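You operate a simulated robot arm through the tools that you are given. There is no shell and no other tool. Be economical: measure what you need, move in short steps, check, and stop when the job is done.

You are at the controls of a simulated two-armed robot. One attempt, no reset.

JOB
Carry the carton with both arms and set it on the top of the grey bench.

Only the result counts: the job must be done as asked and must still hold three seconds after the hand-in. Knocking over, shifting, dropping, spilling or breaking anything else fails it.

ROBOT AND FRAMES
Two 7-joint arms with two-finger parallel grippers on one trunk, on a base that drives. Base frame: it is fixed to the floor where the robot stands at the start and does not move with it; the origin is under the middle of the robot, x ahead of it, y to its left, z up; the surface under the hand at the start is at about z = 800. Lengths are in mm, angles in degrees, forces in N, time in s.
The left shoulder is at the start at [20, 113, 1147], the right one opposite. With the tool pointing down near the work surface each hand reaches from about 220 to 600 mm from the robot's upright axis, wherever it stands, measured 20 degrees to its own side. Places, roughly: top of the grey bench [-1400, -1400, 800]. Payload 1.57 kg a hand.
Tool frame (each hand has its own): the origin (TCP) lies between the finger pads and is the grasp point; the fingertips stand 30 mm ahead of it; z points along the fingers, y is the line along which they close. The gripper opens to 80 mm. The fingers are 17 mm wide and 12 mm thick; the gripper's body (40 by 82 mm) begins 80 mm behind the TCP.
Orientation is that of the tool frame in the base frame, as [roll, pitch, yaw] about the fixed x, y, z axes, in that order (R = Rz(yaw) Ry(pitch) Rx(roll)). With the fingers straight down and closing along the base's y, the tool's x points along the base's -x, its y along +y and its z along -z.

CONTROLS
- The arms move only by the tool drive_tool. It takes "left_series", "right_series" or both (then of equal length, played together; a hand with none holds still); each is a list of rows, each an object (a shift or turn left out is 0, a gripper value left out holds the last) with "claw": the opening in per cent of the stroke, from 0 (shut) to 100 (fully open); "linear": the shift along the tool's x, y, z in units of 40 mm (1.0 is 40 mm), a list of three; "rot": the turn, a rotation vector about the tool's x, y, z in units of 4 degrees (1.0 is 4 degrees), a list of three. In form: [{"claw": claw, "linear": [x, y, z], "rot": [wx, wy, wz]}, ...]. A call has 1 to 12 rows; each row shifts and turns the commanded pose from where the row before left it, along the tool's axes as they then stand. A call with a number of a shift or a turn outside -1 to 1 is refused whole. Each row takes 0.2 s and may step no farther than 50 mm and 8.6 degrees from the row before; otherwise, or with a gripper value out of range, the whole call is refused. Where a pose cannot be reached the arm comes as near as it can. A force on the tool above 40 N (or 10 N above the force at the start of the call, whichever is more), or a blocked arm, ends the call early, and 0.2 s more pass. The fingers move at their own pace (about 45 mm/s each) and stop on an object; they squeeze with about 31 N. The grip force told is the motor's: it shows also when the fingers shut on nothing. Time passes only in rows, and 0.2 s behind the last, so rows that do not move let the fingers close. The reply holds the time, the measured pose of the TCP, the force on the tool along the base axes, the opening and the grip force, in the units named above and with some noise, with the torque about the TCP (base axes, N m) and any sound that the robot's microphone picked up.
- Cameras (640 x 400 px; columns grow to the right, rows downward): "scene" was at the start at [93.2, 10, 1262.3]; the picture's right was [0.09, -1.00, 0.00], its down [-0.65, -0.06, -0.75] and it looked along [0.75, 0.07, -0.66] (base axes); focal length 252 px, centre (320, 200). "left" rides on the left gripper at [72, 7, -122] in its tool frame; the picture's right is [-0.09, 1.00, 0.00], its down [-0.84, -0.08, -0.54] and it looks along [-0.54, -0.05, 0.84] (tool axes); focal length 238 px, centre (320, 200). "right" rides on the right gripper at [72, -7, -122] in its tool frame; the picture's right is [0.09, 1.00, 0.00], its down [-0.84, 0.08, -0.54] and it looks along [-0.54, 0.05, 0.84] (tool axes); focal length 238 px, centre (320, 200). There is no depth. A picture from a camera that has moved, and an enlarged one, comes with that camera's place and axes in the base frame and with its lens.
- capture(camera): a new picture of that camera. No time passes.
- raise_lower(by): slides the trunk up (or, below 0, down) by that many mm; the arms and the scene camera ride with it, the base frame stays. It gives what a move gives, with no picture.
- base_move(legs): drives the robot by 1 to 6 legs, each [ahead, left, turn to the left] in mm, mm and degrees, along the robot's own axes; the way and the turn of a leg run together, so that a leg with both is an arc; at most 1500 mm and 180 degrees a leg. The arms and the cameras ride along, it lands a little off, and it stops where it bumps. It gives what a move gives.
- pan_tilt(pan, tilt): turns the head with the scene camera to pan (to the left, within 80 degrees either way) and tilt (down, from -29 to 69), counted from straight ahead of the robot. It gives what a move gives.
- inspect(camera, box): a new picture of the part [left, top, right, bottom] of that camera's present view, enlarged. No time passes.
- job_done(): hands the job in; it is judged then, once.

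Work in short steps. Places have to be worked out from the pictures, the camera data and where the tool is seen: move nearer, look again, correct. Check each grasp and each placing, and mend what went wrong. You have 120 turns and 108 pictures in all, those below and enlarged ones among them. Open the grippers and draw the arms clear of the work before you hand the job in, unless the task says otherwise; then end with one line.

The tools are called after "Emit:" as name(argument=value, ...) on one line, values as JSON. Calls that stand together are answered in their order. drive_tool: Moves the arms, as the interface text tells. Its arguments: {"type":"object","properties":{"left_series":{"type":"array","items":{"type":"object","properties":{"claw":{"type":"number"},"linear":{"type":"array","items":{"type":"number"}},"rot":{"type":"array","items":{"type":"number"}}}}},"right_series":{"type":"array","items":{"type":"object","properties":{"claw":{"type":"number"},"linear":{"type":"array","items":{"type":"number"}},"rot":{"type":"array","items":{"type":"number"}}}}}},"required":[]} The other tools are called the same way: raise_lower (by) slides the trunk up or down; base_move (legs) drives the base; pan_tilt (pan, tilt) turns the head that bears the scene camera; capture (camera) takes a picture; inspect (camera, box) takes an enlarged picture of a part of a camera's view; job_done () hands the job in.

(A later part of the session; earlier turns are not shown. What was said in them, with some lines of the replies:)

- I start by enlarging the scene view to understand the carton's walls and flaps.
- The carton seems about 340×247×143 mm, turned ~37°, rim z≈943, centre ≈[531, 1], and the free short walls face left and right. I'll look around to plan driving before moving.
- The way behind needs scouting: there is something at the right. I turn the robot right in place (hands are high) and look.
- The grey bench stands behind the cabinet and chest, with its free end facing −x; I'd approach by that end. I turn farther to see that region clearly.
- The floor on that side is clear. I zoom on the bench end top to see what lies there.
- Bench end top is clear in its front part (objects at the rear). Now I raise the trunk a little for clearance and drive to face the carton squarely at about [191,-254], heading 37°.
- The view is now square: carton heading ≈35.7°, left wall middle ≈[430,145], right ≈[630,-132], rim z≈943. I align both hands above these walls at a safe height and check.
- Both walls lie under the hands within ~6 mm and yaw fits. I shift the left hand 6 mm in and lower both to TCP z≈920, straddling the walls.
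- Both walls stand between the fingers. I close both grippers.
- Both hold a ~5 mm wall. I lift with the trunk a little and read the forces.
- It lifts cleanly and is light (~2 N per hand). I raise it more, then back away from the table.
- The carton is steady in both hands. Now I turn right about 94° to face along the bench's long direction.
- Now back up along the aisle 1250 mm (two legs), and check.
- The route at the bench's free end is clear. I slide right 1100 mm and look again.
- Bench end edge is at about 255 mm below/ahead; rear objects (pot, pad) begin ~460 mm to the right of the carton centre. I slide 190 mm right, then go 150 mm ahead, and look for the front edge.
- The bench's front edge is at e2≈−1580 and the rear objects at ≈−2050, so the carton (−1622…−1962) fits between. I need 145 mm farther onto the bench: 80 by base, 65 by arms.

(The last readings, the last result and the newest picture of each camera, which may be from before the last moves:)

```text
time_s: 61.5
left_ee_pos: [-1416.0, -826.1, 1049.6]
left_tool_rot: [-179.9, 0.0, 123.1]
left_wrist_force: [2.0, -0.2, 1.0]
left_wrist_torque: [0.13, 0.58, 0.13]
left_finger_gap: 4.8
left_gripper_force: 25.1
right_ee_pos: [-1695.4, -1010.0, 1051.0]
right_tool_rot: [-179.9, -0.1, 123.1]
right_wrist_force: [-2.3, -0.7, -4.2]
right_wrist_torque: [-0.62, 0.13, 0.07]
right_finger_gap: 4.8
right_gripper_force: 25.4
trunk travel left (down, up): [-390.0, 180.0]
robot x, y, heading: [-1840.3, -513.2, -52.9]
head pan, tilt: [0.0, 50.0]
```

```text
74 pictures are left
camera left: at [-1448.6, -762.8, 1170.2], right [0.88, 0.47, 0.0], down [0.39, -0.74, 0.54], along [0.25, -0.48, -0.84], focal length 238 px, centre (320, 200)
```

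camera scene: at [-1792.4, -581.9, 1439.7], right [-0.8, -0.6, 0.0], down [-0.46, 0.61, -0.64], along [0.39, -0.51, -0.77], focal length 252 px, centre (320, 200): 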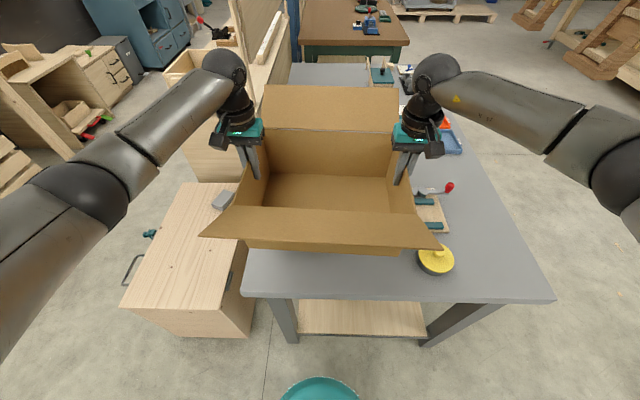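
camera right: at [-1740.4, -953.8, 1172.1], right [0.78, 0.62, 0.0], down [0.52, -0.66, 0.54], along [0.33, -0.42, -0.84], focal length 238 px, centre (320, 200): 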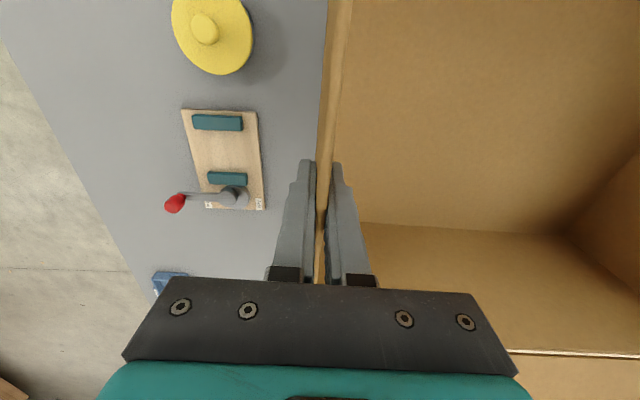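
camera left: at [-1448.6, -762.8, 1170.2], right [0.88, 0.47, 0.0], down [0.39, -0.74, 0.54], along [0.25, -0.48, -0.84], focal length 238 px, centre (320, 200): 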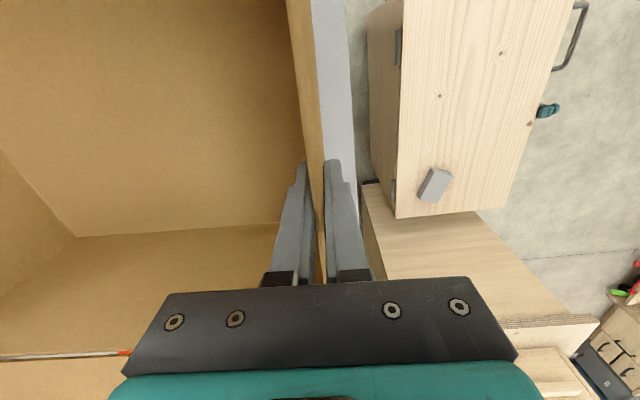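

Carton is over the bench with margins all around (near wall ~50 mm inside the edge). I lower by the trunk 115 mm, to ~15 mm above the top.

Emit:
raise_lower(by=-60)

Emit:
raise_lower(by=-53)

Emit:
capture(camera="scene")

Emit:
capture(camera="right")

Emit:
capture(camera="left")

```text
time_s: 62.5
left_ee_pos: [-1416.4, -826.9, 989.2]
left_tool_rot: [-179.9, 0.0, 123.1]
left_wrist_force: [3.1, 0.9, 2.1]
left_wrist_torque: [-0.15, 0.63, 0.09]
left_finger_gap: 5.2
left_gripper_force: 25.1
right_ee_pos: [-1695.6, -1010.1, 989.7]
right_tool_rot: [-180.0, 0.0, 123.0]
right_wrist_force: [-3.1, -1.0, -5.1]
right_wrist_torque: [-0.55, 0.36, 0.12]
right_finger_gap: 5.0
right_gripper_force: 25.8
trunk travel left (down, up): [-330.0, 240.0]
robot x, y, heading: [-1846.0, -517.4, -52.7]
head pan, tilt: [0.0, 50.0]
```

```text
time_s: 63.4
left_ee_pos: [-1416.0, -826.2, 936.5]
left_tool_rot: [-180.0, 0.0, 123.1]
left_wrist_force: [2.7, 1.5, 3.4]
left_wrist_torque: [-0.43, 0.49, 0.08]
left_finger_gap: 4.7
left_gripper_force: 25.0
right_ee_pos: [-1696.6, -1009.4, 938.1]
right_tool_rot: [179.9, -0.2, 123.1]
right_wrist_force: [-2.7, -2.0, -5.6]
right_wrist_torque: [-0.27, 0.53, 0.1]
right_finger_gap: 4.7
right_gripper_force: 25.0
trunk travel left (down, up): [-277.0, 293.0]
robot x, y, heading: [-1845.3, -513.0, -53.0]
head pan, tilt: [0.0, 50.0]
```

```text
73 pictures are left
camera scene: at [-1792.7, -581.3, 1326.8], right [-0.8, -0.6, 0.0], down [-0.46, 0.61, -0.64], along [0.39, -0.51, -0.77], focal length 252 px, centre (320, 200)
```

scene: 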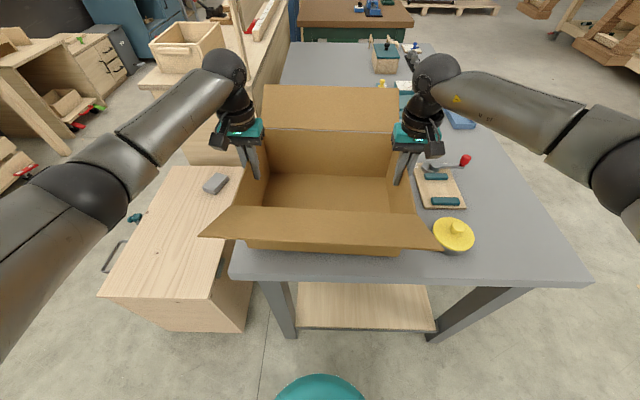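

```text
72 pictures are left
camera right: at [-1740.8, -953.1, 1059.6], right [0.78, 0.62, 0.0], down [0.52, -0.66, 0.54], along [0.34, -0.42, -0.84], focal length 238 px, centre (320, 200)
```

right: 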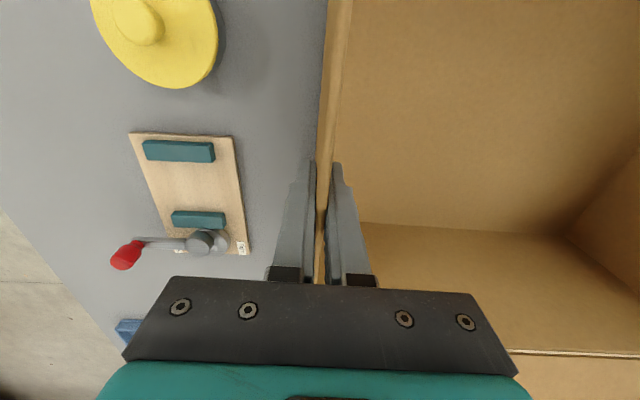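

```text
71 pictures are left
camera left: at [-1449.0, -762.2, 1057.4], right [0.88, 0.47, 0.0], down [0.39, -0.74, 0.54], along [0.25, -0.48, -0.84], focal length 238 px, centre (320, 200)
```

left: 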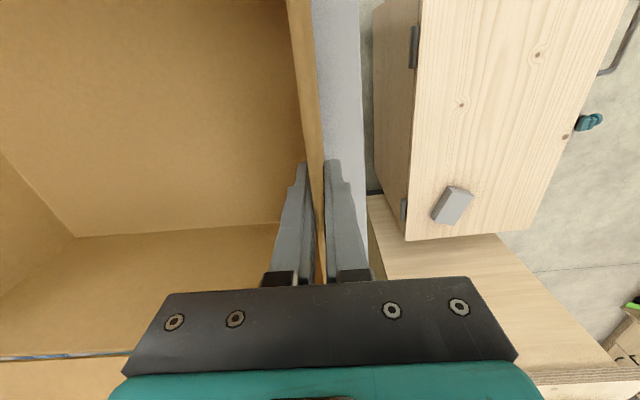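

Still clear of everything. I lower the last ~17 mm with the arms in 4 mm steps, with the force watch.

Emit:
drive_tool(left_series=[{"linear": [0, 0, 0.1]}, {"linear": [0, 0, 0.1]}, {"linear": [0, 0, 0.1]}, {"linear": [0, 0, 0.1]}], right_series=[{"linear": [0, 0, 0.1]}, {"linear": [0, 0, 0.1]}, {"linear": [0, 0, 0.1]}, {"linear": [0, 0, 0.1]}])

Emit:
capture(camera="scene")

```text
time_s: 64.4
left_ee_pos: [-1414.8, -826.0, 920.8]
left_tool_rot: [180.0, 0.0, 123.1]
left_wrist_force: [3.1, 0.0, 5.7]
left_wrist_torque: [-0.01, 0.57, 0.21]
left_finger_gap: 4.8
left_gripper_force: 25.6
right_ee_pos: [-1694.8, -1011.5, 922.2]
right_tool_rot: [-179.9, -0.1, 123.0]
right_wrist_force: [-3.2, -1.6, -5.1]
right_wrist_torque: [-0.34, 0.53, 0.15]
right_finger_gap: 4.9
right_gripper_force: 25.3
trunk travel left (down, up): [-277.0, 293.0]
robot x, y, heading: [-1846.1, -515.2, -52.6]
head pan, tilt: [0.0, 50.0]
```

```text
70 pictures are left
camera scene: at [-1792.9, -581.4, 1326.8], right [-0.8, -0.6, 0.0], down [-0.46, 0.61, -0.64], along [0.39, -0.51, -0.77], focal length 252 px, centre (320, 200)
```

scene: 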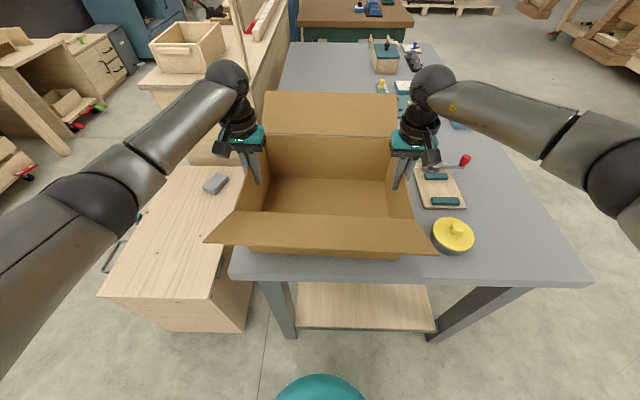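

The left side seems to just touch (z force rising). I go down a few more millimetres gently, the right a little more.

Emit:
drive_tool(left_series=[{"linear": [0, 0, 0.02]}, {"linear": [0, 0, 0.02]}, {}], right_series=[{"linear": [0, 0, 0.05]}, {"linear": [0, 0, 0.05]}, {}])

```text
time_s: 65.2
left_ee_pos: [-1416.6, -825.7, 920.6]
left_tool_rot: [-180.0, 0.3, 123.0]
left_wrist_force: [4.2, -6.2, 14.0]
left_wrist_torque: [0.68, 0.12, 0.15]
left_finger_gap: 4.9
left_gripper_force: 25.0
right_ee_pos: [-1696.2, -1009.9, 920.1]
right_tool_rot: [179.9, 0.2, 123.1]
right_wrist_force: [-4.8, -0.5, 16.0]
right_wrist_torque: [0.25, 0.71, 0.14]
right_finger_gap: 5.0
right_gripper_force: 25.3
trunk travel left (down, up): [-277.0, 293.0]
robot x, y, heading: [-1844.0, -513.7, -52.9]
head pan, tilt: [0.0, 50.0]
```

It rests on the bench (≈15 N up on each hand). I ease off 1 mm and open the grippers partly (35%), so the outer right finger stays clear of the pad.

Emit:
drive_tool(left_series=[{"linear": [0, 0, -0.03]}, {"claw": 35}, {}, {}, {}], right_series=[{"linear": [0, 0, -0.05]}, {"claw": 35}, {}, {}, {}])

Emit:
capture(camera="right")

Emit:
capture(camera="left")

Emit:
capture(camera="scene")

```text
time_s: 66.4
left_ee_pos: [-1416.8, -827.2, 919.7]
left_tool_rot: [-180.0, -0.1, 123.0]
left_wrist_force: [-0.2, 0.0, -0.2]
left_wrist_torque: [-0.04, 0.0, 0.0]
left_finger_gap: 27.8
left_gripper_force: 0.0
right_ee_pos: [-1696.9, -1009.4, 919.9]
right_tool_rot: [180.0, 0.0, 123.1]
right_wrist_force: [-0.5, -0.2, -0.1]
right_wrist_torque: [0.01, 0.0, 0.01]
right_finger_gap: 28.2
right_gripper_force: 0.1
trunk travel left (down, up): [-277.0, 293.0]
robot x, y, heading: [-1841.1, -512.3, -52.8]
head pan, tilt: [0.0, 50.0]
```

```text
69 pictures are left
camera right: at [-1741.2, -952.9, 1042.1], right [0.78, 0.62, 0.0], down [0.52, -0.66, 0.54], along [0.34, -0.42, -0.84], focal length 238 px, centre (320, 200)
```

right: 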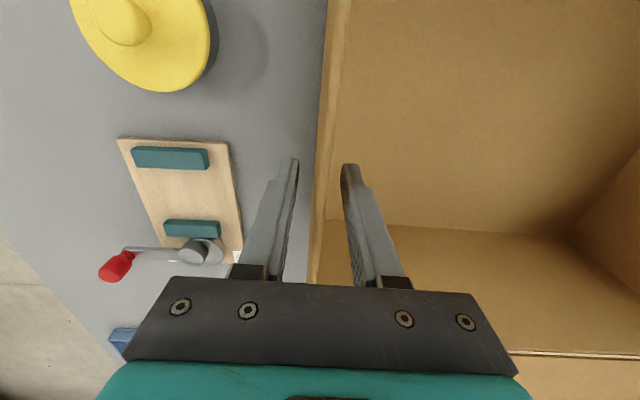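

```text
68 pictures are left
camera left: at [-1449.2, -761.9, 1040.3], right [0.88, 0.47, 0.0], down [0.39, -0.74, 0.54], along [0.25, -0.48, -0.84], focal length 238 px, centre (320, 200)
```

left: 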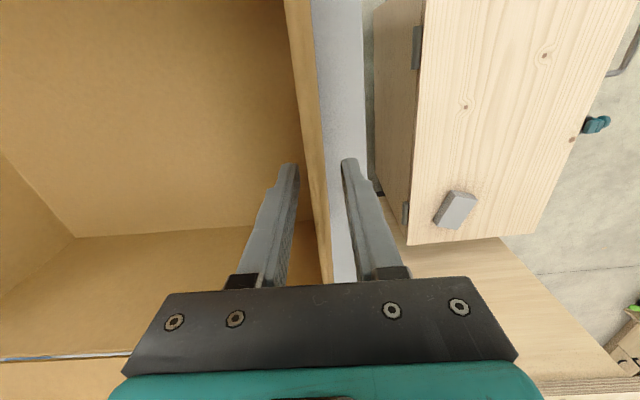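

```text
67 pictures are left
camera scene: at [-1792.7, -581.3, 1326.7], right [-0.8, -0.6, 0.0], down [-0.46, 0.61, -0.64], along [0.39, -0.51, -0.77], focal length 252 px, centre (320, 200)
```

scene: 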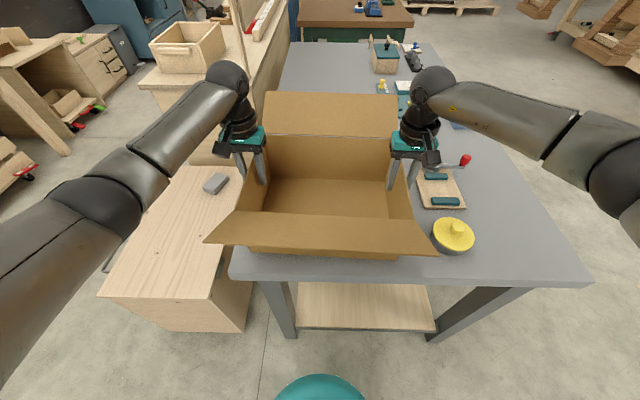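

The carton is free and stands on the bench; both fingers are clear of the walls. I raise the hands straight up by 160 mm.

Emit:
drive_tool(left_series=[{"linear": [0, 0, -0.5]}, {"linear": [0, 0, -0.5]}, {"linear": [0, 0, -0.5]}, {"linear": [0, 0, -0.5]}, {"linear": [0, 0, -0.5]}, {"linear": [0, 0, -0.5]}, {"linear": [0, 0, -0.5]}, {"linear": [0, 0, -0.5]}], right_series=[{"linear": [0, 0, -0.5]}, {"linear": [0, 0, -0.5]}, {"linear": [0, 0, -0.5]}, {"linear": [0, 0, -0.5]}, {"linear": [0, 0, -0.5]}, {"linear": [0, 0, -0.5]}, {"linear": [0, 0, -0.5]}, {"linear": [0, 0, -0.5]}])

Emit:
raise_lower(by=60)

Emit:
base_move(legs=[[-350, 0, 0]])

Emit:
capture(camera="scene")

```text
time_s: 68.2
left_ee_pos: [-1416.8, -824.3, 1081.7]
left_tool_rot: [-180.0, -0.1, 123.2]
left_wrist_force: [0.3, 0.0, 0.2]
left_wrist_torque: [-0.02, -0.01, 0.0]
left_finger_gap: 28.0
left_gripper_force: 0.1
right_ee_pos: [-1695.9, -1010.6, 1080.7]
right_tool_rot: [179.9, -0.2, 123.1]
right_wrist_force: [0.0, 0.2, -0.7]
right_wrist_torque: [-0.02, 0.01, -0.03]
right_finger_gap: 28.1
right_gripper_force: 0.1
trunk travel left (down, up): [-277.0, 293.0]
robot x, y, heading: [-1843.9, -515.1, -53.0]
head pan, tilt: [0.0, 50.0]
```

```text
time_s: 69.2
left_ee_pos: [-1417.5, -824.2, 1141.8]
left_tool_rot: [-179.9, 0.0, 123.0]
left_wrist_force: [-0.3, 0.2, 0.6]
left_wrist_torque: [0.01, -0.03, 0.03]
left_finger_gap: 27.9
left_gripper_force: 0.0
right_ee_pos: [-1694.3, -1011.5, 1139.4]
right_tool_rot: [180.0, 0.0, 123.0]
right_wrist_force: [-0.3, 0.1, -0.2]
right_wrist_torque: [-0.02, -0.02, 0.01]
right_finger_gap: 28.1
right_gripper_force: 0.1
trunk travel left (down, up): [-337.0, 233.0]
robot x, y, heading: [-1846.5, -511.6, -52.8]
head pan, tilt: [0.0, 50.0]
```

```text
time_s: 71.5
left_ee_pos: [-1630.0, -544.5, 1141.6]
left_tool_rot: [-180.0, 0.1, 122.9]
left_wrist_force: [0.4, 0.4, -0.1]
left_wrist_torque: [-0.01, 0.0, 0.0]
left_finger_gap: 27.8
left_gripper_force: 0.1
right_ee_pos: [-1907.3, -730.0, 1141.0]
right_tool_rot: [179.9, 0.0, 123.0]
right_wrist_force: [0.7, 0.1, 0.1]
right_wrist_torque: [0.03, 0.01, -0.03]
right_finger_gap: 27.6
right_gripper_force: 0.1
trunk travel left (down, up): [-337.0, 233.0]
robot x, y, heading: [-2052.1, -232.3, -53.0]
head pan, tilt: [0.0, 50.0]
```

```text
66 pictures are left
camera scene: at [-2004.4, -300.7, 1386.8], right [-0.8, -0.6, 0.0], down [-0.46, 0.61, -0.64], along [0.39, -0.51, -0.77], focal length 252 px, centre (320, 200)
```

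scene: 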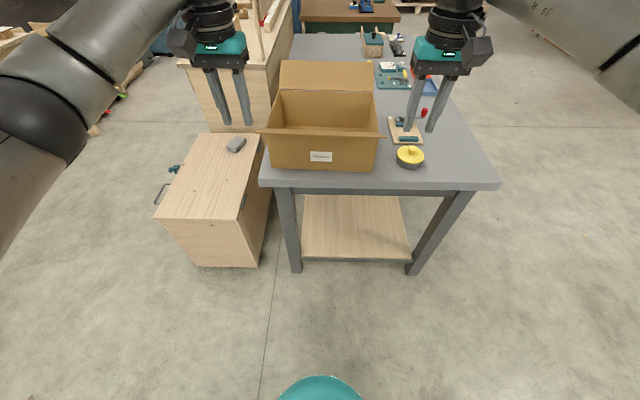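

The carton stands flat and fully on the bench, and the other objects are undisturbed. I open the grippers fully.

Emit:
drive_tool(left_series=[{"claw": 100}, {}, {}, {}], right_series=[{"claw": 100}, {}, {}, {}])

Emit:
inspect(camera="scene", box=[220, 40, 480, 210])

```text
time_s: 72.5
left_ee_pos: [-1629.0, -545.6, 1141.9]
left_tool_rot: [-180.0, -0.1, 123.0]
left_wrist_force: [-0.3, 0.3, -0.9]
left_wrist_torque: [-0.02, -0.03, 0.03]
left_finger_gap: 80.1
left_gripper_force: 0.1
right_ee_pos: [-1907.1, -729.1, 1140.4]
right_tool_rot: [-180.0, 0.0, 123.0]
right_wrist_force: [-0.1, 0.2, 0.1]
right_wrist_torque: [0.0, 0.0, 0.02]
right_finger_gap: 79.9
right_gripper_force: 0.1
trunk travel left (down, up): [-337.0, 233.0]
robot x, y, heading: [-2057.4, -233.9, -52.8]
head pan, tilt: [0.0, 50.0]
```

```text
2.35 times, centred on (350, 125) of scene
camera zoom: at [-2004.0, -301.3, 1386.8], right [-0.8, -0.6, 0.0], down [-0.46, 0.61, -0.64], along [0.39, -0.51, -0.77], focal length 593 px, centre (249, 376)
```

zoom: 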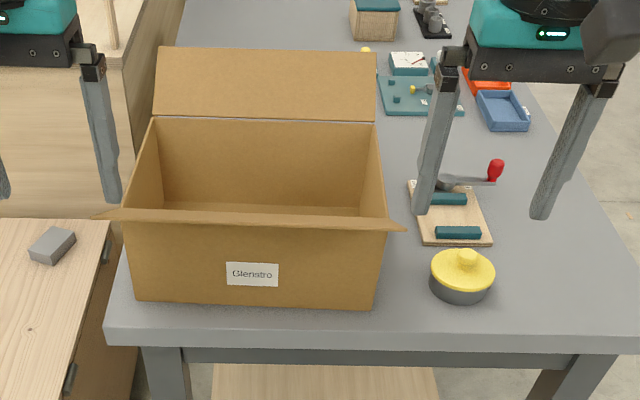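

The carton stands fully on the grey bench's top, both hands are open and clear, and the neighbours are untouched; I hand in.

Emit:
job_done()

```text
The job is handed in.
```

The carton was carried with both arms and now stands upright on the top of the grey bench. Both grippers are open and clear, and the last picture shows the things around it undisturbed.
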